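You operate a simulated robot arm through the tools that you are given. There is no shell and no other tool. Be economical: measure what you need, move in short steps, check, and stop when the job is done.

Carry out the task below with a simulated robot arm. There is one attempt and no reset: what you move stays moved.

JOB
Try both plugs in the block's hole and send the press a note.
Fine: RAISE if the green plug stays out, LOWER if the red plug enters, else HOLD; lever at PRESS, SEND once; plugs back. Set down upright: green plug, red plug.
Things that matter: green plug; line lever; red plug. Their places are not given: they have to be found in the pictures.

Only the result counts: the job must be done as asked and must still hold three seconds after the hand-in. Knocking over, shifting, dropping, spilling or breaking anything else fails it.

ROBOT AND FRAMES
A 7-joint arm with a two-finger parallel gripper, fixed in place. Base frame: the origin is at the foot of the arm, x ahead of it, y to its left, z up; the work surface is at about z = 0. Lengths are in mm, angles in rad, forces in N, time in s.
With the tool pointing down near the work surface it reaches from about 220 to 580 mm from the base axis. Its first joint turns from -1.152 to 1.152 rad. Payload 2.5 kg.
The tool frame sits at the grasp point between the pads (the TCP): z along the fingers, y along the line on which they close. The tips reach 23 mm beyond it. The gripper opens to 94 mm. The fingers are 38 mm wide and 10 mm thick; the gripper's body (54 by 96 mm) begins 39 mm behind the TCP.
Orientation is that of the tool frame in the base frame, as a unit quaternion [x, y, z, w]. With the fingers straight down and closing along the base's y, the tool's x points along the base's -x, its y along +y and its z along -z.

CONTROLS
- The arm moves only by the tool drive_tool. Its argument "commands" is a list of rows, each a list of 2 entries, a list of its own where there are three numbers: the shift along the tool's x, y, z in mm, then the turn, a rotation vector about the tool's x, y, z in rad. In form: [[[x, y, z], [wx, wy, wz]], ...]. A call has 1 to 12 rows; each row shifts and turns the commanded pose from where the row before left it, along the tool's axes as they then stand. "gripper" is the closure in counts, from 0 (fully open) to 255 (shut), set as the call begins (left out, the last holds). A row lasts 0.2 s, in which the tool goes at most 50 mm and 0.15 rad; a call with a longer step from one row to the next is refused whole, and so is a gripper value outside its range. Where a pose cannot be reached the arm comes as near as it can. A force on the tool above 70 N (or 10 N above the force at the start of the call, whichever is more), or a blocked arm, ends the call early, and 0.2 s more pass. Each finger travels about 108 mm/s and halts on what it meets, pressing with about 36 N; the grip force reading is that of the motor and also rises with nothing between the fingers. The clock runs only during rows and for 0.2 s after the last one: add rows that do not move to give the fingers time. It gives the time, the measured TCP pose, the force on the tool (base axes), the opening and the grip force at its end, in the units of the frame above (readings bear some noise), with the torque about the TCP (base axes, N m) and any sound that the robot's microphone picked up.
- Cameras (640 x 400 px; columns grow to the right, rows downward): "scene" is fixed at [104.8, -397.2, 556.9]; the picture's right is [0.92, -0.40, 0.00], its down [-0.18, -0.41, -0.89] and it looks along [0.36, 0.82, -0.45] (base axes); focal length 313 px, centre (320, 200). "wrist" rides on the gripper at [86, 16, -74] in the tool frame; the picture's right is [-0.18, 0.98, 0.00], its down [-0.58, -0.11, -0.81] and it looks along [-0.79, -0.15, 0.59] (tool axes); focal length 243 px, centre (320, 200).
- get_image(camera): a new picture of that camera. It takes no simulated time.
- pixel_to_xyz(camera, pixels): for up to 12 pixels [column, row] of the newest picture of that camera ("zoom" is the newest enlarged one), the place [x, y, z] in the base frame of the surface seen there, good to about 3 mm. It takes no simulated time.
- enlarge(camera, box): a new picture of the part [left, top, right, bottom] of that camera's present view, enlarged. It takes no simulated time.
- finish_job(): hands the job in; it is judged then, once.

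Go step by step. Measure first, check grasps and placings, and put right what went wrong. The budget is 80 turns and 38 pictures, counting those below and the enlarged ones. Unless the task says otherwise, let go and move clear before handing in, and close with one line.

The tools are called after ">>>" as a command line: name --argument value ..., lists and objects as JSON in quotes. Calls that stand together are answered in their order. drive_tool: Moves the arm, as the interface text tells. Its arguments: {"type":"object","properties":{"commands":{"type":"array"},"gripper":{"type":"number"}},"required":["commands"]} The other tools are called the same way: get_image (camera) takes a picture; pixel_to_xyz (camera, pixels) gives the place of the surface under pixels of a picture; enlarge (camera, box) takes an enlarged picture of a part of a camera's view; finish_job () hands the job in.

At the start:

```text
t: 0.0
ee_pos: [311.2, -0.5, 354.7]
ee_rot: [0.0, 1.0, -0.001, -0.001]
wrist_force: [-0.7, 0.1, -0.3]
moment: [0.02, 0.0, 0.06]
grip_width: 94.0
gripper_force: 0.0
```

scene: 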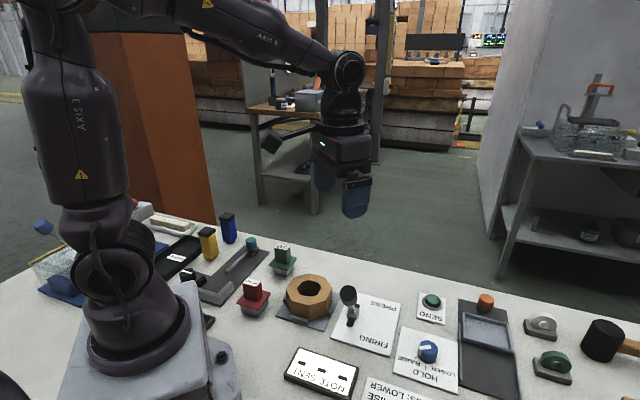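
wrist: 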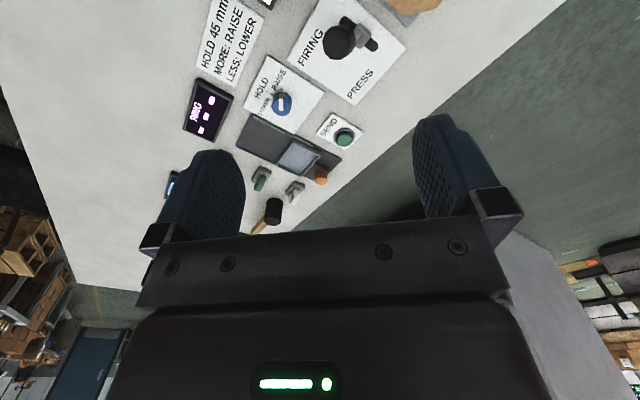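

The scene shows red plug (~253,297), green plug (~283,260), block (~310,297), lever (~350,300), dial (~428,350) and SEND (~432,302). I'll enlarge to see details.

>>> enlarge --camera "scene" --box '[190, 220, 350, 330]'

>>> enlarge --camera "scene" --box '[280, 270, 480, 400]'

>>> pixel_to_xyz --camera "scene" --pixels '[[253, 283], [254, 296], [283, 247], [283, 262], [310, 283], [312, 293], [348, 292], [351, 322], [432, 299], [428, 345], [320, 315], [428, 355]]'

```text
3.64 times, centred on (270, 275) of scene
```

zoom: 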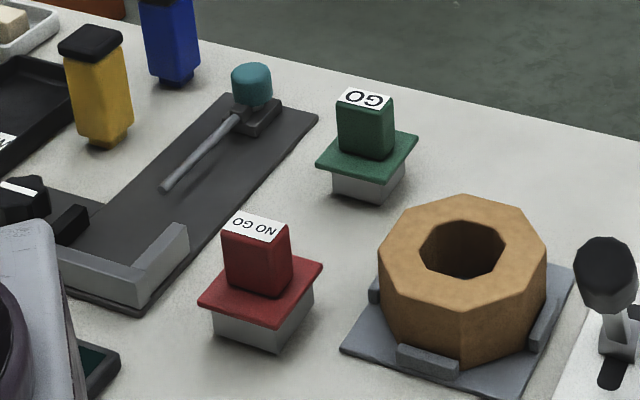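

```text
3.08 times, centred on (380, 335) of scene
```

zoom: 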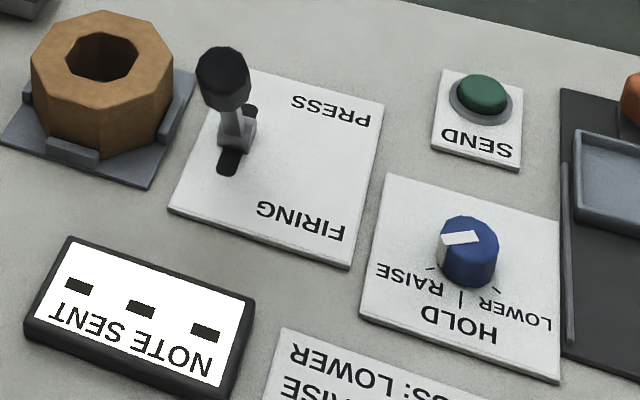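

```text
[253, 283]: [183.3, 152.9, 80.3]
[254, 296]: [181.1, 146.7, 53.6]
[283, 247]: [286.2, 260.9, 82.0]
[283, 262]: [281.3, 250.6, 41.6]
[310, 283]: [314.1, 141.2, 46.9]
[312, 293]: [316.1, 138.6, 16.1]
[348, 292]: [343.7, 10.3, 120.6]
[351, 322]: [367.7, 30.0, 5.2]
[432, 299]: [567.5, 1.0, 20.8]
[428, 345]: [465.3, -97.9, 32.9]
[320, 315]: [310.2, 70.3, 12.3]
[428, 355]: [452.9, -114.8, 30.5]
```

I'll measure the panel details in the current zoom (lever knob, slot ends, dial, SEND, plate corners).

>>> pixel_to_xyz --camera "zoom" --pixels '[[220, 62], [225, 95], [235, 125], [250, 108], [226, 172], [330, 108], [300, 220], [482, 92], [470, 225], [445, 240], [478, 237], [460, 300]]'

>>> enlarge --camera "scene" --box '[225, 230, 345, 330]'

```text
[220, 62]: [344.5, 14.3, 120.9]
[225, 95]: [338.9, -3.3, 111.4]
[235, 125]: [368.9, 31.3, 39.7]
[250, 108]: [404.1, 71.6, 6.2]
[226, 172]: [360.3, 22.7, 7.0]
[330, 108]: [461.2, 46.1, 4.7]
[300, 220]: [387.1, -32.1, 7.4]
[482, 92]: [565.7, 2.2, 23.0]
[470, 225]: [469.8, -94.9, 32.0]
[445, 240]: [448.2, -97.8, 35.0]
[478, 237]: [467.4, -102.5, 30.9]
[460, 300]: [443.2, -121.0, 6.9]
```

```text
4.00 times, centred on (285, 280) of scene
```

zoom: 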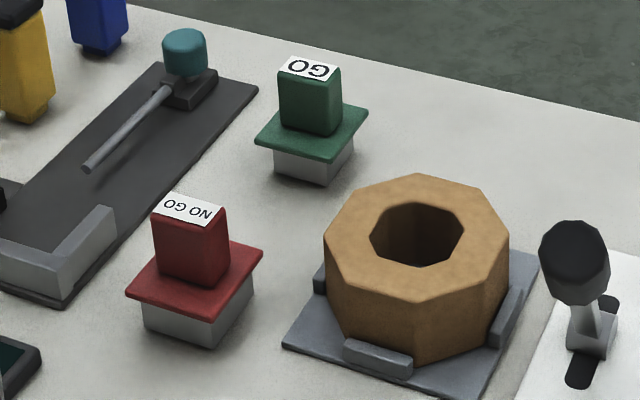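

Now measure plug geometry and the block's hole in this zoom.

>>> pixel_to_xyz --camera "zoom" --pixels '[[163, 195], [223, 209], [128, 291], [207, 316], [261, 254], [190, 250], [215, 235], [147, 325], [208, 343], [251, 305], [190, 203], [225, 250]]'

>>> pixel_to_xyz --camera "zoom" --pixels '[[285, 60], [338, 72], [257, 141], [324, 159], [366, 112], [310, 68], [310, 110], [336, 105], [274, 172], [322, 183], [353, 155], [310, 172]]'

>>> pixel_to_xyz --camera "zoom" --pixels '[[330, 220], [350, 190], [410, 176], [480, 190], [506, 235], [490, 290], [415, 300], [345, 275], [372, 232], [462, 235], [418, 206], [418, 264]]'

```text
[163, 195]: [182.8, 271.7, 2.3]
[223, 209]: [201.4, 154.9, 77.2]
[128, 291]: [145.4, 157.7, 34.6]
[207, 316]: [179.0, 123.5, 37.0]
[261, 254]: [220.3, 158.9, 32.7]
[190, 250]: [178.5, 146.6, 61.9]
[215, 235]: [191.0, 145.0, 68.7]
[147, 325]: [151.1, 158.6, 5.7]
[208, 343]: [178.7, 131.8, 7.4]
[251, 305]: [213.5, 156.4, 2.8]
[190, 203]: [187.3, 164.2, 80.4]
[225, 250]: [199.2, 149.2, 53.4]
```

```text
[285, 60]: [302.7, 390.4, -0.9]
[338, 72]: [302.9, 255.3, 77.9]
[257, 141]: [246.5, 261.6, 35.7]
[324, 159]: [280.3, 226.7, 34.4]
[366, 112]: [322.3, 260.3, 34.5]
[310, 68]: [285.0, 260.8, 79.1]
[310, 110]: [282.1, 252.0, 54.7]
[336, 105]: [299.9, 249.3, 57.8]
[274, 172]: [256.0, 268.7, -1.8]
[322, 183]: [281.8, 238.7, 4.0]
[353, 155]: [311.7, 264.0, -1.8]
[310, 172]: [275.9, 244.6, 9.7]
```

```text
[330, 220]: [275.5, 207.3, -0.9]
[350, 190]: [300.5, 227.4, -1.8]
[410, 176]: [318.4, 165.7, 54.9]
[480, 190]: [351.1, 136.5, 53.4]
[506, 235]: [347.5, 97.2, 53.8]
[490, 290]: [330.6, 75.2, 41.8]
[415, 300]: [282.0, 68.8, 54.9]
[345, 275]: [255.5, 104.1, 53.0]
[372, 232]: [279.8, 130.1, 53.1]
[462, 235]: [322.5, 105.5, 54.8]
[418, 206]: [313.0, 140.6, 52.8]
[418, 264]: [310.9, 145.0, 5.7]
```

Flange corners give the red plug centre ≈(183,158), green ≈(284,262), both turned ~45°; hole centre ≈(301,118), top z≈54. I'll move to look at the hole and panel with the wrist camera.

>>> drive_tool --commands '[[[17.75, 29, 14], [0, 0, 0]], [[17.75, 29, 14], [0, 0, 0]], [[17.75, 29, 14], [0, 0, 0]], [[17.75, 29, 14], [0, 0, 0]], [[0, 0, 0], [0, 0, 0]]]' --gripper 0

>>> get_image --camera "wrist"

```text
t: 1.2
ee_pos: [239.1, 117.0, 298.3]
ee_rot: [0.0, 1.0, 0.001, -0.001]
wrist_force: [0.5, 0.0, -0.1]
moment: [0.0, 0.0, 0.0]
grip_width: 93.9
gripper_force: 0.0
```

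```text
32 pictures are left
```

wrist: 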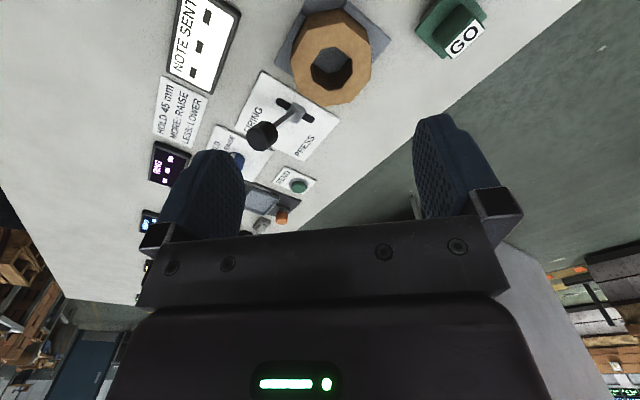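

>>> enlarge --camera "wrist" --box '[240, 0, 400, 110]'

>>> pixel_to_xyz --camera "zoom" --pixels '[[290, 260], [320, 195], [400, 185], [455, 250], [440, 320], [380, 360], [300, 330]]'

```text
3.64 times, centred on (320, 55) of wrist
```

zoom: 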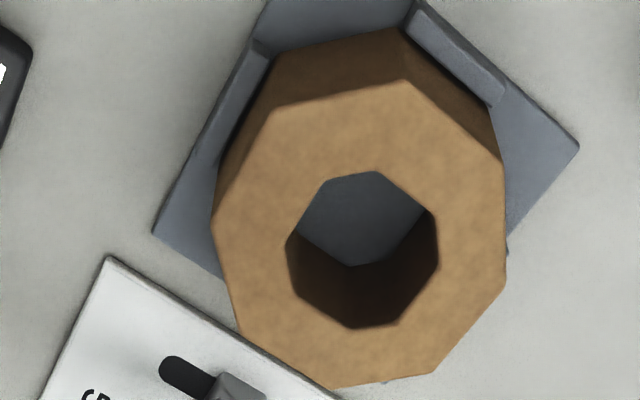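

```text
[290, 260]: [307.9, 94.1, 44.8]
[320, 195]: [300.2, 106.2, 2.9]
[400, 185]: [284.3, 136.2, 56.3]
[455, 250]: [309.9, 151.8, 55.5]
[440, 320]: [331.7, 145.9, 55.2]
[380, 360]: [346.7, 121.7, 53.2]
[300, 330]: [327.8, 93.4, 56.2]
```

>>> pixel_to_xyz --camera "zoom" --pixels '[[326, 177], [376, 168], [434, 210], [440, 262], [402, 324], [357, 330], [287, 278], [284, 240]]'

>>> pixel_to_xyz --camera "zoom" --pixels '[[272, 108], [404, 80], [500, 160], [505, 288], [435, 370], [332, 388], [240, 330], [214, 215], [110, 256], [575, 147], [153, 230]]'

```text
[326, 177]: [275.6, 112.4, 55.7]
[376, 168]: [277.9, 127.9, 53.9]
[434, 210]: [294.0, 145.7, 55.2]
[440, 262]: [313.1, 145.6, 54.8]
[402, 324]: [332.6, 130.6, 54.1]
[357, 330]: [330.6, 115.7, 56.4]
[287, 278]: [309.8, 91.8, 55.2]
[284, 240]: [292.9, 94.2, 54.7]
```

```text
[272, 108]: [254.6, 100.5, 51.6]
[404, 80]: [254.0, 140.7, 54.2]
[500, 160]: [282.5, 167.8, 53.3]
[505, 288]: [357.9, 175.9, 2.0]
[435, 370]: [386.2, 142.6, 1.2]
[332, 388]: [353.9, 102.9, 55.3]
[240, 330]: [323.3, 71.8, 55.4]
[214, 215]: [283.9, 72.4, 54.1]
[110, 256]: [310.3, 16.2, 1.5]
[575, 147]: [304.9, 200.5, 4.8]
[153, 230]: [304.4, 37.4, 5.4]
```

Hole: chamfered square centred (303.5,120.5), aligned at ~45°. Now hover above the red plug with yaw +45° to see it from above.

>>> drive_tool --commands '[[[18.7, 13.7, 32.7], [0, 0, 0]], [[18.7, 13.7, 32.7], [0, 0, 0]], [[18.7, 13.7, 32.7], [0, 0, 0]], [[0, 0, 0], [0, 0, -0.131]], [[0, 0, 0], [0, 0, -0.131]], [[0, 0, 0], [0, 0, -0.131]], [[0, 0, 0], [0, 0, -0.131]], [[0, 0, 0], [0, 0, -0.131]], [[0, 0, 0], [0, 0, -0.1304]], [[0, 0, 0], [0, 0, 0]]]'

>>> get_image --camera "wrist"

```text
t: 3.4
ee_pos: [183.6, 157.6, 200.4]
ee_rot: [-0.384, 0.924, 0.001, 0.0]
wrist_force: [-0.1, -0.1, -0.4]
moment: [0.0, 0.02, 0.01]
grip_width: 94.2
gripper_force: 0.0
```

```text
30 pictures are left
```

wrist: 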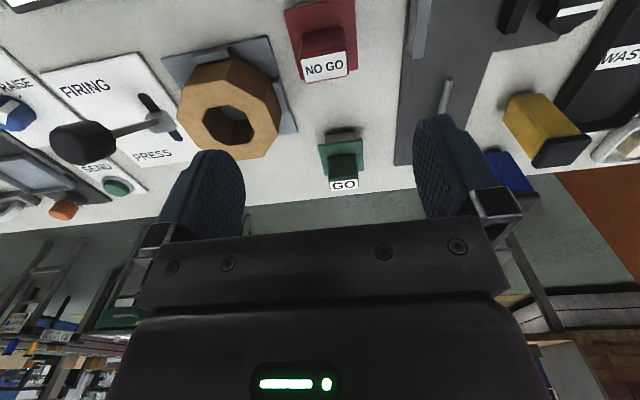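

>>> enlarge --camera "wrist" --box '[270, 0, 400, 200]'

```text
2.00 times, centred on (335, 100) of wrist
```

zoom: 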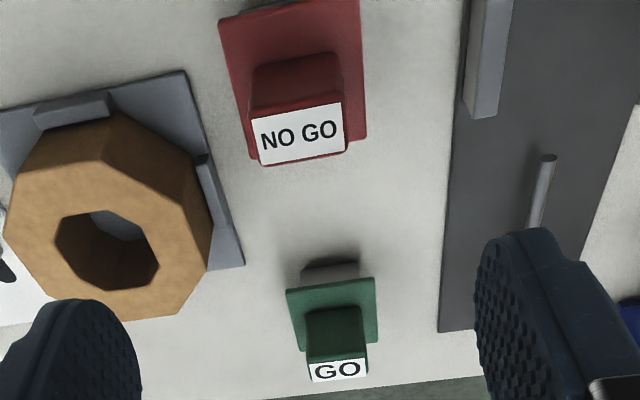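

>>> pixel_to_xyz --camera "zoom" --pixels '[[256, 118], [337, 106], [343, 151], [262, 163], [222, 24], [250, 155], [365, 138], [358, 5], [300, 135]]'

>>> pixel_to_xyz --camera "zoom" --pixels '[[311, 364], [364, 360], [365, 376], [313, 380], [289, 293], [373, 280], [376, 338], [305, 345], [338, 370]]'

```text
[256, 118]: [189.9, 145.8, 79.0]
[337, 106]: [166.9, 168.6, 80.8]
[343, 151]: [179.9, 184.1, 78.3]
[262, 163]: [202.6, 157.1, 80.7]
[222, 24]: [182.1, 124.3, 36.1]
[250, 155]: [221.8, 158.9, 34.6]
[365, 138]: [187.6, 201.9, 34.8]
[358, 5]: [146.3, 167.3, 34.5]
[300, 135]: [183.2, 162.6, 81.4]
```

```text
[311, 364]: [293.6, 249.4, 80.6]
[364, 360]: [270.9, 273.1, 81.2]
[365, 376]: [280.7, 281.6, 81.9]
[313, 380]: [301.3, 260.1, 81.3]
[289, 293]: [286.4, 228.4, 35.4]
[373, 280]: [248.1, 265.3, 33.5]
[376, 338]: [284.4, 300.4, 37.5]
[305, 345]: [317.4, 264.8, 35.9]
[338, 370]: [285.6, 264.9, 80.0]
```

Red plug centre ≈(184.7,163.5), yaw ≈40°, green ≈(285.8,265.2), yaw ≈45°; tops z≈80, flanges z≈35. I'll go above the green plug first, with the gripper partly closed.

>>> drive_tool --commands '[[[-37.05, 1.03, 0], [0, 0, 0]], [[-37.05, 1.03, 0], [0, 0, 0]], [[-37.05, 1.03, 0], [0, 0, 0]], [[-37.05, 1.03, 0], [0, 0, 0]], [[0, 0, 40], [0, 0, 0]], [[0, 0, 40], [0, 0, 0]], [[0, 0, 0], [0, 0, 0]], [[0, 0, 0], [0, 0, 0]]]' --gripper 70

>>> get_image --camera "wrist"

```text
t: 5.2
ee_pos: [285.0, 265.1, 120.6]
ee_rot: [-0.383, 0.924, 0.0, 0.0]
wrist_force: [0.5, -1.6, -0.4]
moment: [-0.03, 0.01, 0.0]
grip_width: 67.8
gripper_force: 0.1
```

```text
28 pictures are left
```

wrist: 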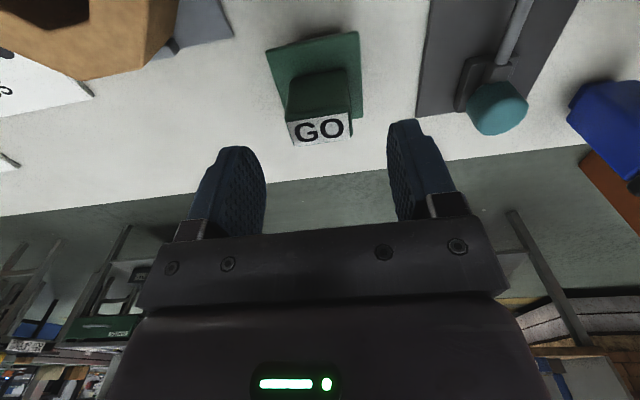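

>>> pixel_to_xyz --camera "wrist" --pixels '[[290, 123], [347, 114], [350, 136], [297, 145], [320, 130], [267, 52], [357, 33], [362, 118], [285, 118]]'

```text
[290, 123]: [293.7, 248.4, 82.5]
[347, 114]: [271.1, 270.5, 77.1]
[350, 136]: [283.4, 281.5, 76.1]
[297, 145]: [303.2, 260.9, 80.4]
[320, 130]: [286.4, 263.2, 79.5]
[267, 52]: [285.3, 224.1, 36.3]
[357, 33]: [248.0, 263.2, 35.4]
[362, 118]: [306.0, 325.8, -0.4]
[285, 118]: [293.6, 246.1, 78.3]
```

Green handle centre ≈(287,265), well between the fingers; descend to TCP z≈65 and grip.

>>> drive_tool --commands '[[[-1, -1, 28], [0, 0, 0]], [[0, 0, 27.5], [0, 0, 0]], [[0, 0, 0], [0, 0, 0]]]'

>>> drive_tool --commands '[[[0, 0, 0], [0, 0, 0]], [[0, 0, 0], [0, 0, 0]], [[0, 0, 0], [0, 0, 0]], [[0, 0, 0], [0, 0, 0]]]' --gripper 255

```text
t: 6.0
ee_pos: [285.4, 264.4, 64.0]
ee_rot: [-0.383, 0.924, 0.0, 0.0]
wrist_force: [-0.2, -0.1, 0.8]
moment: [-0.03, 0.01, -0.02]
grip_width: 68.2
gripper_force: 0.1
```

```text
t: 7.0
ee_pos: [286.0, 265.1, 65.6]
ee_rot: [-0.382, 0.924, 0.0, 0.0]
wrist_force: [-0.5, -0.5, -0.2]
moment: [-0.01, -0.02, 0.0]
grip_width: 37.8
gripper_force: 36.3
```

Gripped at 37.8 mm. Lift and carry to above the hole.

>>> drive_tool --commands '[[[0, 0, -40], [0, 0, 0]], [[0, 0, -40], [0, 0, 0]], [[22.5, -28.65, 0], [0, 0, 0]], [[22.5, -28.65, 0], [0, 0, 0]], [[22.5, -28.65, 0], [0, 0, 0]], [[22.5, -28.65, 0], [0, 0, 0]], [[0, 0, 0], [0, 0, 0]], [[0, 0, 0], [0, 0, 0]]]'

>>> get_image --camera "wrist"

>>> enlarge --camera "scene" --box '[240, 210, 380, 340]'

```text
t: 8.8
ee_pos: [302.7, 120.4, 142.4]
ee_rot: [-0.382, 0.924, 0.0, 0.0]
wrist_force: [0.2, -0.5, -2.0]
moment: [0.0, -0.01, 0.01]
grip_width: 37.8
gripper_force: 36.2
```

```text
27 pictures are left
```

wrist: 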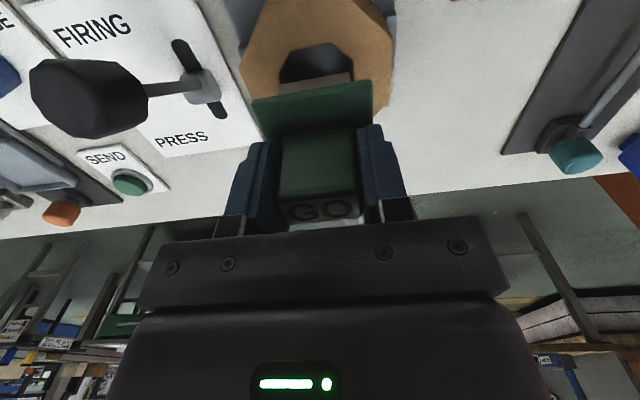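

```text
3.08 times, centred on (310, 275) of scene
```

zoom: 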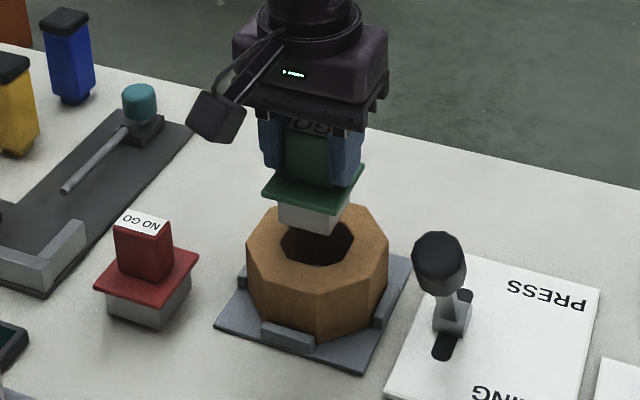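

Plug hangs straight above the hole. Descend gently and watch for contact (rim contact expected at TCP z≈120).

>>> drive_tool --commands '[[[-0.6, -0.6, 10], [0, 0, 0]], [[0, 0, 7], [0, 0, 0]], [[0, 0, 3], [0, 0, 0]], [[0, 0, 3], [0, 0, 0]], [[0, 0, 3], [0, 0, 0]], [[0, 0, 3], [0, 0, 0]], [[0, 0, 3], [0, 0, 0]], [[0, 0, 0], [0, 0, 0]]]'

```text
t: 10.6
ee_pos: [304.6, 120.9, 111.7]
ee_rot: [-0.383, 0.924, 0.0, 0.0]
wrist_force: [-0.4, -0.9, -2.6]
moment: [0.02, -0.03, -0.02]
grip_width: 37.7
gripper_force: 36.4
```

No contact force at z=111.7, so it is entering. Continue down.

>>> drive_tool --commands '[[[0, 0, 4], [0, 0, 0]], [[0, 0, 4], [0, 0, 0]], [[0, 0, 4], [0, 0, 0]], [[0, 0, 4], [0, 0, 0]], [[0, 0, 3], [0, 0, 0]], [[0, 0, 3], [0, 0, 0]], [[0, 0, 3], [0, 0, 0]], [[0, 0, 0], [0, 0, 0]]]'

>>> enlarge --camera "scene" --box '[240, 210, 380, 340]'

```text
t: 12.4
ee_pos: [304.4, 121.3, 87.0]
ee_rot: [-0.383, 0.924, 0.0, 0.002]
wrist_force: [-0.5, -2.1, 26.3]
moment: [0.13, 0.21, -0.09]
grip_width: 38.0
gripper_force: 36.3
```

```text
3.08 times, centred on (310, 275) of scene
```

zoom: 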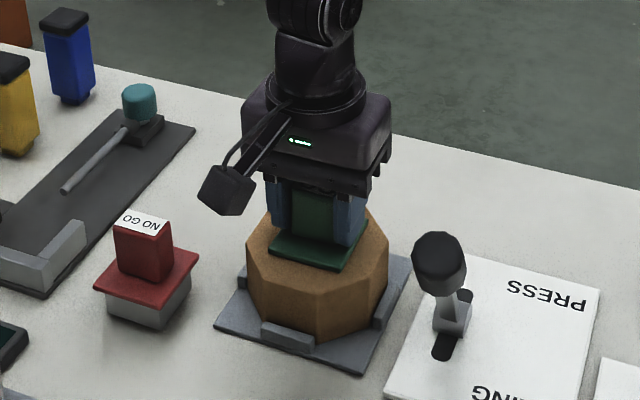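

Green plug fully seats (flange on the rim), so green enters. Lift it out and return to its place, checking height before release.

>>> drive_tool --commands '[[[0, 0, -20], [0, 0, 0]], [[0, 0, -36], [0, 0, 0]], [[0.6, 0.6, 0], [0, 0, 0]], [[-22.5, 28.65, 0], [0, 0, 0]], [[-22.5, 28.65, 0], [0, 0, 0]], [[-22.5, 28.65, 0], [0, 0, 0]], [[-22.5, 28.65, 0], [0, 0, 0]], [[0, 0, 35], [0, 0, 0]], [[0, 0, 30], [0, 0, 0]], [[0, 0, 0], [0, 0, 0]]]'

```text
t: 14.6
ee_pos: [287.2, 265.5, 77.8]
ee_rot: [-0.383, 0.924, 0.001, 0.0]
wrist_force: [-0.3, -0.1, -2.4]
moment: [0.0, 0.04, 0.0]
grip_width: 37.8
gripper_force: 36.1
```

>>> drive_tool --commands '[[[0.6, 0.3, 6], [0, 0, 0]], [[0, 0, 3], [0, 0, 0]], [[0, 0, 2], [0, 0, 0]], [[0, 0, 1], [0, 0, 0]], [[0, 0, 1], [0, 0, 0]], [[0, 0, 0], [0, 0, 0]]]'

```text
t: 16.0
ee_pos: [286.3, 266.0, 65.5]
ee_rot: [-0.383, 0.924, 0.0, 0.0]
wrist_force: [1.2, -0.4, -2.0]
moment: [0.0, -0.02, 0.01]
grip_width: 37.8
gripper_force: 36.5
```

>>> drive_tool --commands '[[[0, 0, 0.7], [0, 0, 0]], [[0, 0, 0.7], [0, 0, 0]], [[0, 0, 0], [0, 0, 0]]]'

```text
t: 16.8
ee_pos: [285.9, 264.5, 63.6]
ee_rot: [-0.383, 0.924, -0.001, 0.0]
wrist_force: [0.2, 0.3, -2.0]
moment: [-0.03, 0.0, -0.01]
grip_width: 38.0
gripper_force: 36.0
```

>>> drive_tool --commands '[[[0, 0, 0.7], [0, 0, 0]], [[0, 0, 0], [0, 0, 0]]]'

```text
t: 17.4
ee_pos: [286.1, 264.8, 62.0]
ee_rot: [-0.383, 0.924, -0.001, 0.0]
wrist_force: [0.8, 0.4, -3.1]
moment: [0.02, -0.01, 0.02]
grip_width: 37.8
gripper_force: 36.6
```

>>> drive_tool --commands '[[[0, 0, 0.7], [0, 0, 0]], [[0, 0, 0], [0, 0, 0]]]'

>>> enlarge --camera "scene" --box '[250, 210, 330, 290]'

```text
t: 18.0
ee_pos: [286.7, 264.7, 63.0]
ee_rot: [-0.383, 0.924, 0.0, 0.0]
wrist_force: [-2.6, -2.1, 6.4]
moment: [0.01, 0.01, -0.02]
grip_width: 37.7
gripper_force: 35.7
```

```text
5.00 times, centred on (290, 250) of scene
```

zoom: 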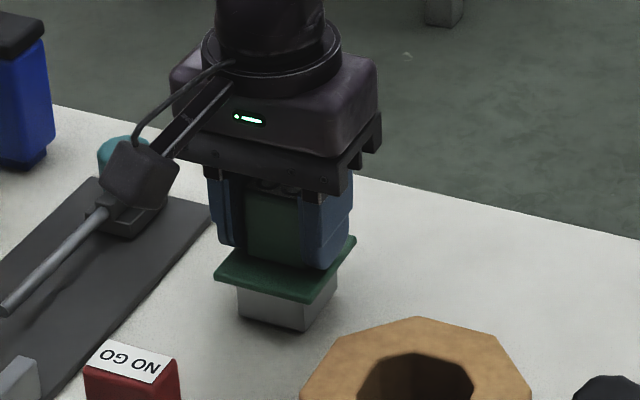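

Contact felt (+6 N). Release and rise, then go over the red plug.

>>> drive_tool --commands '[[[0, 0, 0], [0, 0, 0]], [[0, 0, 0], [0, 0, 0]], [[0, 0, 0], [0, 0, 0]], [[0, 0, -40], [0, 0, 0]], [[0, 0, -40], [0, 0, 0]], [[0, 0, 0], [0, 0, 0]]]' --gripper 70

>>> get_image --camera "wrist"

```text
t: 19.4
ee_pos: [285.9, 264.7, 141.2]
ee_rot: [-0.382, 0.924, 0.0, 0.0]
wrist_force: [0.7, -0.7, -0.5]
moment: [0.01, -0.02, 0.0]
grip_width: 68.2
gripper_force: 0.1
```

```text
23 pictures are left
```

wrist: 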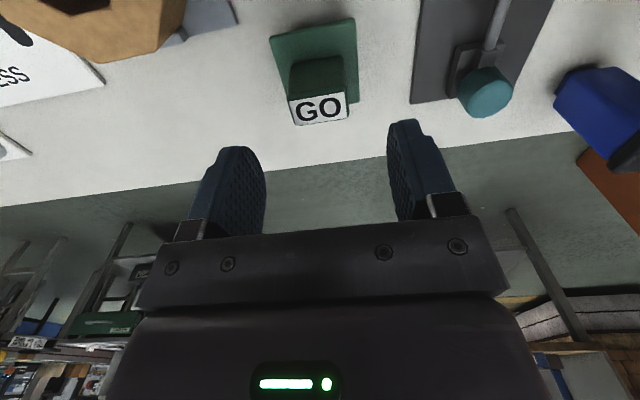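

Green stands upright at its place. Move over the red plug, turning yaw to 40°.

>>> drive_tool --commands '[[[36, 0, 0], [0, 0, 0]], [[36, 0, 0], [0, 0, 0]], [[36, 0, 0], [0, 0, 0]], [[35.4, 0, 0], [0, 0, 0]], [[0, 0, 20], [0, 0, 0.087]], [[0, 0, 0], [0, 0, 0]], [[0, 0, 0], [0, 0, 0]]]'

>>> get_image --camera "wrist"

>>> pixel_to_xyz --camera "wrist" --pixels '[[290, 123], [347, 114], [350, 136], [297, 145], [320, 130]]'

```text
t: 21.0
ee_pos: [184.7, 162.4, 121.1]
ee_rot: [-0.342, 0.94, -0.001, -0.001]
wrist_force: [-0.7, -0.3, -1.0]
moment: [0.0, 0.0, -0.02]
grip_width: 68.1
gripper_force: 0.1
```

```text
22 pictures are left
```

wrist: 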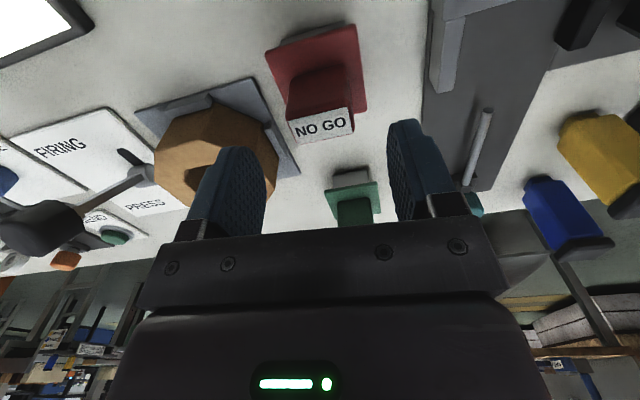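

```text
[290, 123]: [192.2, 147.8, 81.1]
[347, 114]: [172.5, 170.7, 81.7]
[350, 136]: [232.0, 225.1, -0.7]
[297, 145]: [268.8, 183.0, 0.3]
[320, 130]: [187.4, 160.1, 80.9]
```

>>> pixel_to_xyz --camera "wrist" --pixels '[[291, 123], [344, 109], [350, 128], [298, 141], [267, 53], [356, 25], [365, 108], [287, 118], [284, 95], [288, 115]]'

>>> enlarge --camera "wrist" --box '[250, 10, 390, 150]'

```text
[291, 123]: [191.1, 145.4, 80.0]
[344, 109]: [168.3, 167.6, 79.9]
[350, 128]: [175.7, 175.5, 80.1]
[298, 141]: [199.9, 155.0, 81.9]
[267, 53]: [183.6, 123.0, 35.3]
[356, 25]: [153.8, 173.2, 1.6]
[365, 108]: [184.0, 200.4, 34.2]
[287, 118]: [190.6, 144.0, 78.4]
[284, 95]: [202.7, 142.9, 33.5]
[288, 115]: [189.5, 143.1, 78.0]
```

```text
2.86 times, centred on (320, 80) of wrist
```

zoom: 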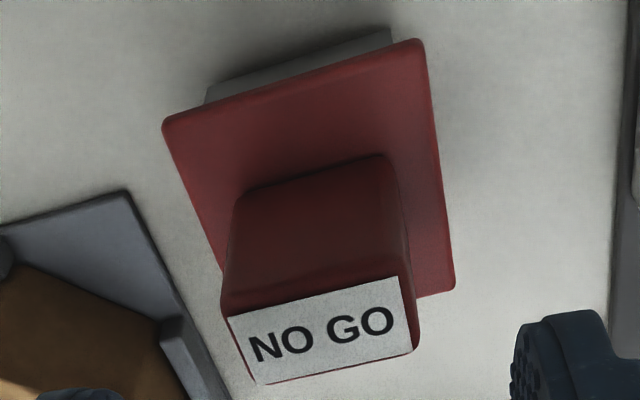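

The label slope (−14° vs −9° for the aligned green one) shows red is actually at yaw ≈45°, so I turn back 5° and descend.

>>> drive_tool --commands '[[[0, 0, 0], [0, 0, -0.087]], [[0, 0, 28], [0, 0, 0]], [[0, 0, 28], [0, 0, 0]], [[0, 0, 0], [0, 0, 0]]]'

>>> drive_tool --commands '[[[0, 0, 0], [0, 0, 0]], [[0, 0, 0], [0, 0, 0]], [[0, 0, 0], [0, 0, 0]], [[0, 0, 0], [0, 0, 0]]]' --gripper 255

```text
t: 22.0
ee_pos: [184.1, 165.3, 67.1]
ee_rot: [-0.383, 0.924, 0.0, 0.001]
wrist_force: [-0.3, 0.8, -0.1]
moment: [0.0, 0.02, 0.0]
grip_width: 68.1
gripper_force: 0.1
```

```text
t: 23.0
ee_pos: [183.8, 164.0, 66.8]
ee_rot: [-0.382, 0.924, 0.001, 0.0]
wrist_force: [0.2, -0.7, -0.2]
moment: [0.02, 0.0, -0.01]
grip_width: 37.8
gripper_force: 35.5
```

>>> drive_tool --commands '[[[0, 0, -38], [0, 0, 0]], [[0, 0, -38], [0, 0, 0]], [[-13.6, -28.8, 0], [0, 0, 0]], [[-13.6, -28.8, 0], [0, 0, 0]], [[-13.6, -28.8, 0], [0, 0, 0]], [[-13.6, -28.8, 0], [0, 0, 0]], [[0, 0, 0], [0, 0, 0]], [[0, 0, 0], [0, 0, 0]]]'

>>> get_image --camera "wrist"

```text
t: 24.8
ee_pos: [303.7, 119.6, 142.7]
ee_rot: [-0.383, 0.924, 0.0, 0.0]
wrist_force: [-1.2, -0.3, -2.5]
moment: [0.01, -0.01, -0.02]
grip_width: 37.7
gripper_force: 35.8
```

```text
20 pictures are left
```

wrist: 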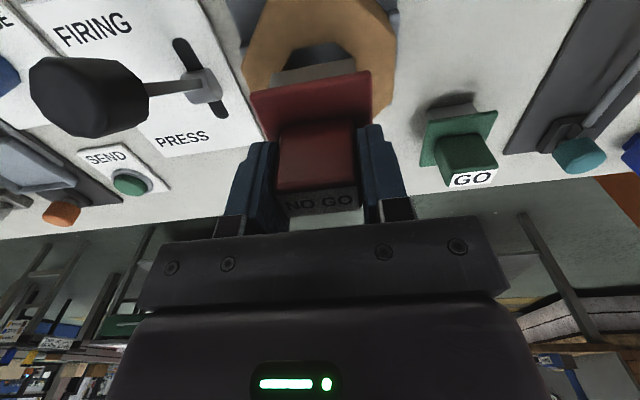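

Red flange appears ~10 px higher than green did, so measure its offset in the grip before descending.

>>> pixel_to_xyz --camera "wrist" --pixels '[[255, 97], [368, 75], [312, 86], [312, 105], [370, 105], [320, 200], [278, 72], [354, 62], [315, 68], [270, 135]]'

>>> enlarge --camera "wrist" --box '[220, 0, 420, 130]'

```text
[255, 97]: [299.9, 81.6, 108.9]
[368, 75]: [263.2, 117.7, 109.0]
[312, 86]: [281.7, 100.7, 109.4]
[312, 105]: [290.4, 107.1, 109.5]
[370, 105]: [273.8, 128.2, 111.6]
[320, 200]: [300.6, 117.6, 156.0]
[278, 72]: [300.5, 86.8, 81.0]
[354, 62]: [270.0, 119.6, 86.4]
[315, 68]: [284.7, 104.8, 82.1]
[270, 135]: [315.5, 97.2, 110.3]
```

```text
3.08 times, centred on (320, 65) of wrist
```

zoom: 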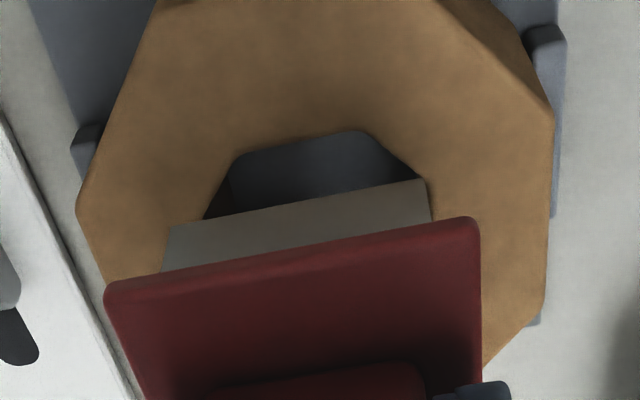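

Red's centre in the grip is offset about 3 mm toward the base; shift by tool x −3.2, y −0.8 and descend gently.

>>> drive_tool --commands '[[[-3.2, -0.8, 8], [0, 0, 0]], [[0, 0, 7], [0, 0, 0]], [[0, 0, 2], [0, 0, 0]], [[0, 0, 2], [0, 0, 0]], [[0, 0, 2], [0, 0, 0]], [[0, 0, 2], [0, 0, 0]], [[0, 0, 2], [0, 0, 0]], [[0, 0, 2], [0, 0, 0]], [[0, 0, 0], [0, 0, 0]]]'

```text
t: 26.8
ee_pos: [308.2, 121.4, 115.9]
ee_rot: [-0.383, 0.924, 0.0, 0.0]
wrist_force: [0.4, -0.5, -2.7]
moment: [0.01, 0.05, 0.01]
grip_width: 37.9
gripper_force: 35.8
```

>>> drive_tool --commands '[[[0, 0, 2], [0, 0, 0]], [[0, 0, 2], [0, 0, 0]], [[0, 0, 2], [0, 0, 0]], [[0, 0, 2], [0, 0, 0]], [[0, 0, 0], [0, 0, 0]]]'

>>> enlarge --camera "scene" --box '[250, 220, 370, 330]'

```text
t: 28.0
ee_pos: [307.8, 123.1, 108.6]
ee_rot: [-0.383, 0.924, 0.0, 0.0]
wrist_force: [-1.0, -0.1, -1.6]
moment: [-0.07, -0.01, 0.0]
grip_width: 38.0
gripper_force: 36.3
```

```text
3.64 times, centred on (310, 275) of scene
```

zoom: 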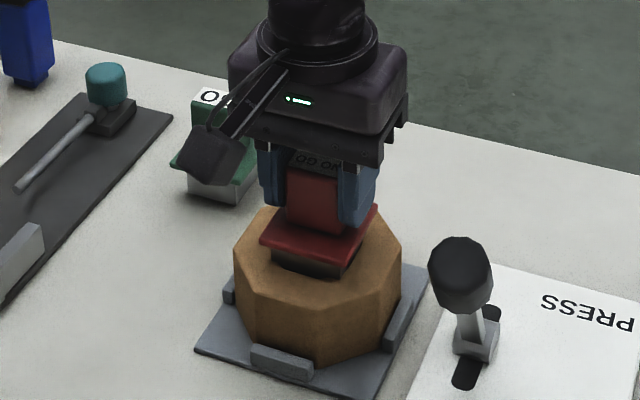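

The red plug's body is inside the hole without force; continue down to confirm.

>>> drive_tool --commands '[[[0, 0, 3], [0, 0, 0]], [[0, 0, 3], [0, 0, 0]], [[0, 0, 3], [0, 0, 0]], [[0, 0, 3], [0, 0, 0]], [[0, 0, 3], [0, 0, 0]], [[0, 0, 2], [0, 0, 0]], [[0, 0, 0], [0, 0, 0]]]'

>>> enlarge --camera "scene" --box '[250, 220, 370, 330]'

```text
t: 29.6
ee_pos: [308.0, 123.1, 91.4]
ee_rot: [-0.382, 0.924, -0.001, 0.002]
wrist_force: [-0.8, -2.8, 25.1]
moment: [0.01, 0.2, -0.03]
grip_width: 38.0
gripper_force: 36.0
```

```text
3.64 times, centred on (310, 275) of scene
```

zoom: 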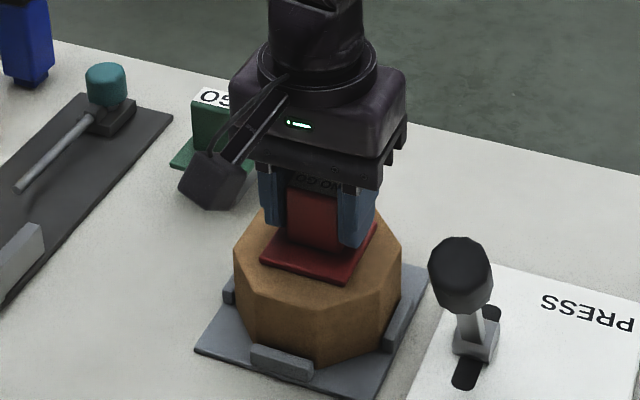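

Red seats fully too, so the note is LOWER. Return red to its place.

>>> drive_tool --commands '[[[0, 0, -20], [0, 0, 0]], [[0, 0, -34], [0, 0, 0]], [[3.2, 0.8, 0], [0, 0, 0]], [[13.6, 28.8, 0], [0, 0, 0]], [[13.6, 28.8, 0], [0, 0, 0]], [[13.6, 28.8, 0], [0, 0, 0]], [[13.6, 28.8, 0], [0, 0, 0]], [[0, 0, 35], [0, 0, 0]], [[0, 0, 32], [0, 0, 0]], [[0, 0, 5], [0, 0, 0]], [[0, 0, 0], [0, 0, 0]]]'

```text
t: 32.0
ee_pos: [186.5, 163.1, 71.3]
ee_rot: [-0.383, 0.924, 0.0, 0.0]
wrist_force: [0.1, 1.0, -3.6]
moment: [0.01, 0.03, -0.01]
grip_width: 37.7
gripper_force: 36.4
```

>>> drive_tool --commands '[[[1, 0.5, 2], [0, 0, 0]], [[0, 0, 1], [0, 0, 0]], [[0, 0, 1], [0, 0, 0]], [[0, 0, 0], [0, 0, 0]]]'

>>> drive_tool --commands '[[[0, 0, 0.8], [0, 0, 0]], [[0, 0, 0], [0, 0, 0]]]'

>>> drive_tool --commands '[[[0, 0, 0.8], [0, 0, 0]], [[0, 0, 0], [0, 0, 0]]]'

```text
t: 33.0
ee_pos: [184.4, 163.7, 68.3]
ee_rot: [-0.382, 0.924, 0.0, 0.001]
wrist_force: [-0.1, -0.9, -2.9]
moment: [0.01, 0.04, 0.02]
grip_width: 37.8
gripper_force: 36.7
```

```text
t: 33.6
ee_pos: [183.4, 162.5, 66.7]
ee_rot: [-0.383, 0.924, 0.0, 0.0]
wrist_force: [-0.5, 0.1, -2.8]
moment: [-0.03, 0.01, -0.01]
grip_width: 37.8
gripper_force: 35.8
```

```text
t: 34.2
ee_pos: [183.4, 162.6, 66.7]
ee_rot: [-0.382, 0.924, 0.0, 0.0]
wrist_force: [-0.3, -0.2, -2.6]
moment: [-0.01, -0.03, -0.01]
grip_width: 37.7
gripper_force: 36.2
```

>>> drive_tool --commands '[[[0, 0, 0.8], [0, 0, 0]], [[0, 0, 0], [0, 0, 0]]]'

>>> drive_tool --commands '[[[0, 0, 0.8], [0, 0, 0]], [[0, 0, 0], [0, 0, 0]]]'

```text
t: 34.8
ee_pos: [184.1, 162.4, 66.3]
ee_rot: [-0.382, 0.924, 0.0, 0.0]
wrist_force: [0.6, 0.3, -1.8]
moment: [-0.01, 0.03, 0.0]
grip_width: 37.8
gripper_force: 36.1
```

```text
t: 35.4
ee_pos: [184.0, 163.7, 65.5]
ee_rot: [-0.383, 0.924, 0.0, -0.001]
wrist_force: [-7.2, -2.8, 24.8]
moment: [0.13, 0.05, 0.08]
grip_width: 37.7
gripper_force: 35.9
```

Contact. Release, rise, and move to view the panel.

>>> drive_tool --commands '[[[0, 0, 0], [0, 0, 0]], [[0, 0, 0], [0, 0, 0]], [[0, 0, 0], [0, 0, 0]], [[0, 0, -45], [0, 0, 0]], [[0, 0, -45], [0, 0, 0]], [[0, 0, -45], [0, 0, 0]], [[0, 0, -45], [0, 0, 0]], [[0, 0, 0], [0, 0, 0.15]], [[0, 0, 0], [0, 0, 0.15]], [[0, 0, 0], [0, 0, 0.15]], [[0, 0, 0], [0, 0, 0.15]], [[0, 0, 0], [0, 0, 0.15]]]' --gripper 70

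>>> drive_tool --commands '[[[0, 0, 0], [0, 0, 0.0354]], [[-36, -43, 0], [0, 0, 0]], [[-1, -45, 0], [0, 0, 0]], [[-16, -45, 0], [0, 0, 0]], [[-16, -45, 0], [0, 0, 0]], [[-16, -35, 0], [0, 0, 0]], [[-25, 0, 0], [0, 0, 0]], [[-25, 0, 0], [0, 0, 0]], [[0, 0, 0], [0, 0, 0]]]'

>>> get_image --camera "wrist"

```text
t: 38.0
ee_pos: [183.7, 164.1, 245.7]
ee_rot: [-0.017, 1.0, 0.0, -0.001]
wrist_force: [0.6, 0.5, -0.4]
moment: [-0.02, 0.02, 0.0]
grip_width: 68.3
gripper_force: 0.1
```

```text
refused: row 2 steps farther than a row can; nothing moved
```

```text
16 pictures are left
```

wrist: 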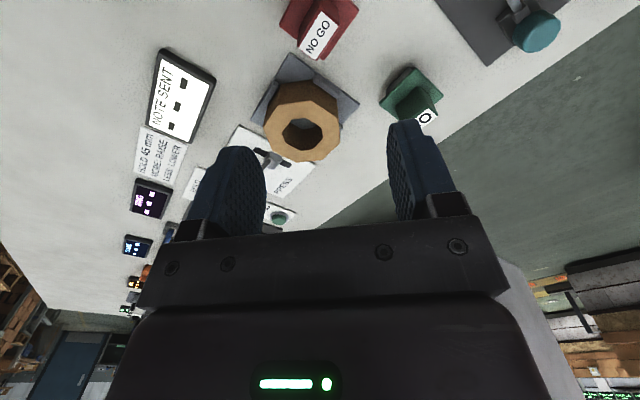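

>>> drive_tool --commands '[[[0, 0, 0], [0, 0, 0.0354]], [[-29.4, -33.4, 0], [0, 0, 0]], [[-29.4, -33.4, 0], [0, 0, 0]], [[-29.4, -33.4, 0], [0, 0, 0]], [[-29.4, -33.4, 0], [0, 0, 0]], [[-29.4, -33.4, 0], [0, 0, 0]], [[-29.4, -33.4, 0], [0, 0, 0]], [[-29.4, -33.4, 0], [0, 0, 0]], [[0, 0, 0], [0, 0, 0]]]'

>>> get_image --camera "wrist"

```text
t: 40.0
ee_pos: [389.1, -71.4, 247.1]
ee_rot: [0.0, 1.0, 0.0, 0.0]
wrist_force: [1.2, 0.7, -0.9]
moment: [0.02, -0.02, -0.01]
grip_width: 68.4
gripper_force: 0.0
```

```text
15 pictures are left
```

wrist: 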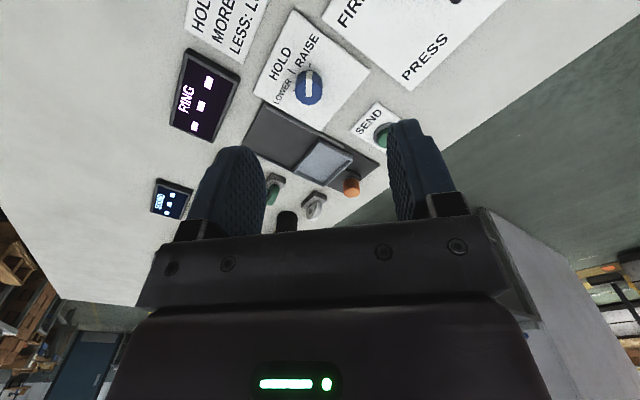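

>>> enlarge --camera "wrist" --box '[250, 10, 380, 140]'

>>> pixel_to_xyz --camera "wrist" --pixels '[[298, 85], [321, 84], [309, 72], [309, 98], [310, 90], [309, 104], [303, 66], [292, 73], [293, 88], [381, 136], [295, 10], [255, 90]]'

```text
3.08 times, centred on (315, 75) of wrist
```

zoom: 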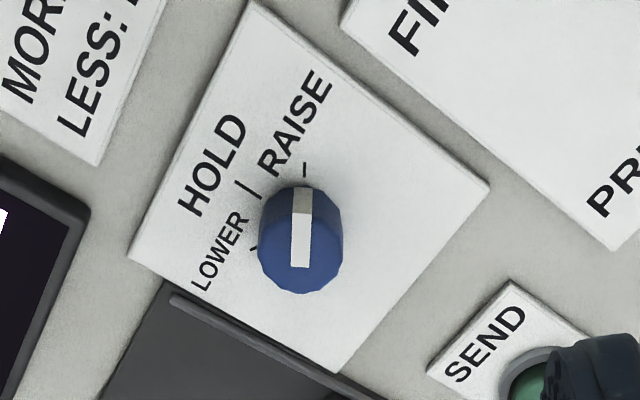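

```text
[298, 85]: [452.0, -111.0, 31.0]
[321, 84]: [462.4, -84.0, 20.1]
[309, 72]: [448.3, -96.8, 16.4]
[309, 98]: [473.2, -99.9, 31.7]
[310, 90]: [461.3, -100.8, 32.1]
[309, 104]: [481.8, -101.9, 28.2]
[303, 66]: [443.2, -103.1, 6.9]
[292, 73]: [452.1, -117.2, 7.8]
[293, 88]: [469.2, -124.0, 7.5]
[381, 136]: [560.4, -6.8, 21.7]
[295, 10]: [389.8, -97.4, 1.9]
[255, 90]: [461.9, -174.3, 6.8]
```

Dial now points to RAISE; LOWER is ~110° counter-clockwise from it. Check surroundings' heights and knob size.

>>> pixel_to_xyz --camera "zoom" --pixels '[[302, 250], [262, 255], [341, 250], [300, 290], [302, 215], [230, 330], [330, 380], [200, 360], [304, 168], [253, 190], [254, 247], [300, 265]]'

>>> pixel_to_xyz --camera "wrist" --pixels '[[325, 155], [345, 150], [300, 170], [350, 185], [260, 125], [275, 185], [318, 140]]'

```text
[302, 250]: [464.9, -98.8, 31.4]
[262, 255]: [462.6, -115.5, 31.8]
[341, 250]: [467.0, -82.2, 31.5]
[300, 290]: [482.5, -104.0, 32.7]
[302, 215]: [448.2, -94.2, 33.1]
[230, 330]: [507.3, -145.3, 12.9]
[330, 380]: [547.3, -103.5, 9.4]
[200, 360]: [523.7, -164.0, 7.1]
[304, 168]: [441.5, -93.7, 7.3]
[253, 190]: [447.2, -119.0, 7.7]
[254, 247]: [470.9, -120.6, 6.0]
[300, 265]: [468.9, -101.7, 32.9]
```

```text
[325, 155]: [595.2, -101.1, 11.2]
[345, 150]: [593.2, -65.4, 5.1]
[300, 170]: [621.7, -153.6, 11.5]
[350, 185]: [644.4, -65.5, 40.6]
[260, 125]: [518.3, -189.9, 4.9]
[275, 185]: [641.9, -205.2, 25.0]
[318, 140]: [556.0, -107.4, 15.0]
```

Knob centre (465,−98.8), Ø≈34, top z≈32; needs ~+120° CCW. Go above it with yaw −70°.

>>> drive_tool --commands '[[[-38, -13.7, 0], [0, 0, 0]], [[-38, -13.7, 0], [0, 0, 0]], [[0, 0, 0], [0, 0, 0.1358]], [[0, 0, 0], [0, 0, 0.1358]], [[0, 0, 0], [0, 0, 0.1358]], [[0, 0, 0], [0, 0, 0.1358]], [[0, 0, 0], [0, 0, 0.1358]], [[0, 0, 0], [0, 0, 0.1358]], [[0, 0, 0], [0, 0, 0.1358]], [[0, 0, 0], [0, 0, 0.1358]], [[0, 0, 0], [0, 0, 0.1358]], [[0, 0, 0], [0, 0, 0]]]' --gripper 115

>>> drive_tool --commands '[[[0, 0, 45], [0, 0, 0]], [[0, 0, 45], [0, 0, 0]], [[0, 0, 45], [0, 0, 0]], [[0, 0, 0], [0, 0, 0]], [[0, 0, 0], [0, 0, 0]]]'

```text
t: 42.6
ee_pos: [465.8, -98.0, 245.3]
ee_rot: [0.575, 0.818, 0.0, 0.0]
wrist_force: [-0.4, 0.2, 0.5]
moment: [0.01, 0.01, -0.03]
grip_width: 51.3
gripper_force: 0.0
```

```text
t: 43.8
ee_pos: [463.9, -97.9, 110.8]
ee_rot: [0.573, 0.819, 0.0, 0.0]
wrist_force: [0.1, -0.1, -0.3]
moment: [0.02, 0.01, -0.02]
grip_width: 51.7
gripper_force: 0.1
```

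>>> get_image --camera "scene"

```text
13 pictures are left
```

scene: 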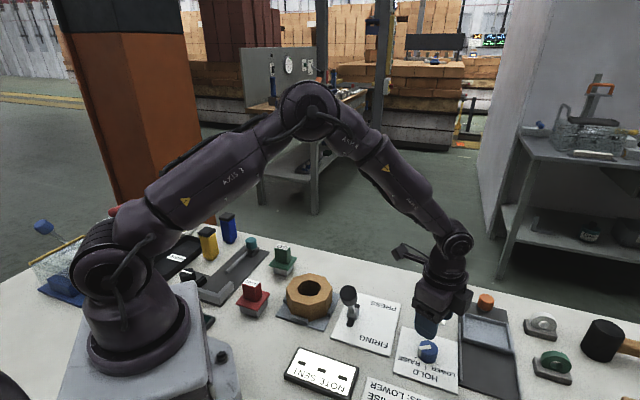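

All clear. Descend to z≈37 around the knob and grip.

>>> drive_tool --commands '[[[0, 0, 30], [0, 0, 0]], [[0, 0, 30], [0, 0, 0]], [[0, 0, 13], [0, 0, 0]], [[0, 0, 0], [0, 0, 0]]]'

>>> drive_tool --commands '[[[0, 0, 0], [0, 0, 0]], [[0, 0, 0], [0, 0, 0]], [[0, 0, 0], [0, 0, 0]]]' --gripper 255

```text
t: 44.8
ee_pos: [464.8, -96.9, 38.5]
ee_rot: [0.573, 0.819, 0.0, 0.0]
wrist_force: [-0.6, 0.5, -0.3]
moment: [0.0, 0.0, 0.01]
grip_width: 51.6
gripper_force: 0.1
```

```text
t: 45.6
ee_pos: [466.0, -97.8, 37.2]
ee_rot: [0.573, 0.819, -0.001, -0.002]
wrist_force: [-14.1, -2.4, 5.4]
moment: [0.35, -0.41, 0.0]
grip_width: 35.5
gripper_force: 45.0
```

>>> drive_tool --commands '[[[0, 0, 0], [0, 0, -0.12]], [[0, 0, 0], [0, 0, -0.15]], [[0, 0, 0], [0, 0, -0.15]], [[0, 0, 0], [0, 0, -0.15]], [[0, 0, 0], [0, 0, -0.15]], [[0, 0, 0], [0, 0, -0.15]], [[0, 0, 0], [0, 0, -0.15]], [[0, 0, 0], [0, 0, -0.15]], [[0, 0, 0], [0, 0, -0.15]], [[0, 0, 0], [0, 0, -0.15]], [[0, 0, 0], [0, 0, -0.15]], [[0, 0, 0], [0, 0, -0.15]]]'

>>> drive_tool --commands '[[[0, 0, 0], [0, 0, -0.15]], [[0, 0, 0], [0, 0, -0.15]], [[0, 0, 0], [0, 0, 0]]]'

```text
t: 48.2
ee_pos: [463.6, -101.7, 37.2]
ee_rot: [-0.27, 0.963, -0.002, -0.004]
wrist_force: [-29.0, -20.9, 34.7]
moment: [0.16, 1.24, -0.04]
grip_width: 35.5
gripper_force: 45.3
```

```text
t: 49.0
ee_pos: [463.5, -102.6, 37.6]
ee_rot: [-0.409, 0.913, -0.001, -0.004]
wrist_force: [-26.4, -20.4, 34.2]
moment: [-1.14, 0.4, 0.04]
grip_width: 35.4
gripper_force: 44.8
```

Turned ~118°. Release, rise, and look at the dial.

>>> drive_tool --commands '[[[0, 0, 0], [0, 0, 0]], [[0, 0, 0], [0, 0, 0]], [[0, 0, -45], [0, 0, 0]], [[0, 0, -45], [0, 0, 0]], [[0, 0, -45], [0, 0, 0]], [[0, 0, -45], [0, 0, 0]], [[0, 0, 0], [0, 0, 0.14]], [[0, 0, 0], [0, 0, 0.14]], [[0, 0, 0], [0, 0, 0.14]], [[0, 0, 0], [0, 0, 0.14]], [[0, 0, 0], [0, 0, 0.14]], [[0, 0, 0], [0, 0, 0.14]]]' --gripper 115

>>> drive_tool --commands '[[[38, 0, 0], [0, 0, 0]], [[38, 0, 0], [0, 0, 0]], [[0, 0, 0], [0, 0, 0]]]'

>>> enlarge --camera "wrist" --box '[230, 0, 410, 150]'

```text
t: 51.6
ee_pos: [465.3, -96.7, 217.3]
ee_rot: [-0.002, 1.0, 0.0, 0.0]
wrist_force: [-0.3, -0.2, 0.5]
moment: [0.02, 0.0, -0.01]
grip_width: 51.8
gripper_force: 0.1
```

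```text
t: 52.4
ee_pos: [389.8, -97.7, 217.6]
ee_rot: [-0.003, 1.0, -0.001, 0.0]
wrist_force: [-0.5, -0.4, -0.1]
moment: [0.01, -0.02, 0.0]
grip_width: 51.5
gripper_force: 0.1
```

```text
2.67 times, centred on (320, 75) of wrist
```

zoom: 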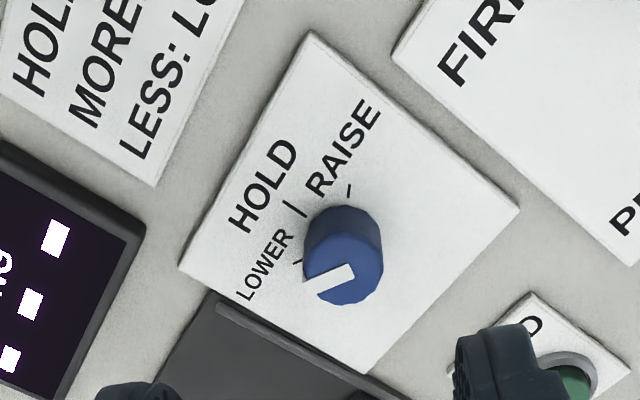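

>>> pixel_to_xyz --camera "zoom" --pixels '[[352, 270], [308, 285], [298, 261], [349, 190], [302, 208], [345, 270], [347, 213], [344, 303], [382, 265], [320, 280]]'

```text
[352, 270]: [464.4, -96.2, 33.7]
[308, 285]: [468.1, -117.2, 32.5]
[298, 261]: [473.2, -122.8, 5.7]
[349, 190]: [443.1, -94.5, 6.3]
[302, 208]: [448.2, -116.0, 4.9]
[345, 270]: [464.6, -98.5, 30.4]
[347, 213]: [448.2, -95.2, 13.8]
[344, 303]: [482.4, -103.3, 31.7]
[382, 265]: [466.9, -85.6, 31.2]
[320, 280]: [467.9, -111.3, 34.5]
```

Dial pointer (~281°) matches LOWER tick (~285°). Now measure the lever.

>>> enlarge --camera "scene" --box '[325, 275, 405, 345]'

```text
5.71 times, centred on (365, 310) of scene
```

zoom: 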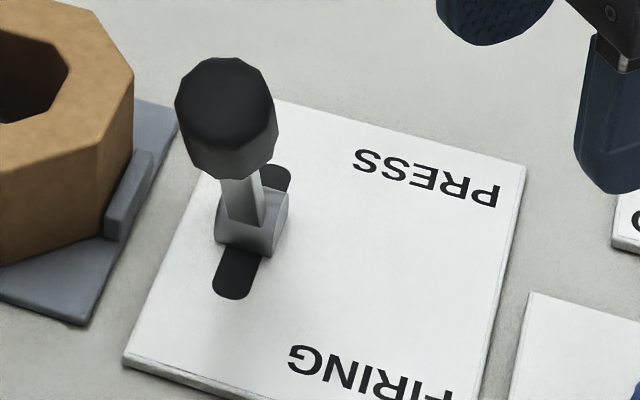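

>>> pixel_to_xyz --camera "zoom" --pixels '[[225, 105], [190, 90], [260, 85], [230, 62], [228, 165], [268, 145], [242, 205], [250, 235], [285, 195], [232, 290], [280, 175], [220, 225]]'

```text
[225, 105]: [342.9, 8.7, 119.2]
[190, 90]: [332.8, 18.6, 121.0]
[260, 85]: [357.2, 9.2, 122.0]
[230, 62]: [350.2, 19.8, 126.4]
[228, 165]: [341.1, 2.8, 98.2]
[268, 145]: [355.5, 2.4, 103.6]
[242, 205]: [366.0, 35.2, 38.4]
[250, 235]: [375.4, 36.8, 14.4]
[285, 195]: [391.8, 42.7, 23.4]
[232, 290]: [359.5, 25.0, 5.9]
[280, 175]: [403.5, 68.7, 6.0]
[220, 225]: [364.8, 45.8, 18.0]
```

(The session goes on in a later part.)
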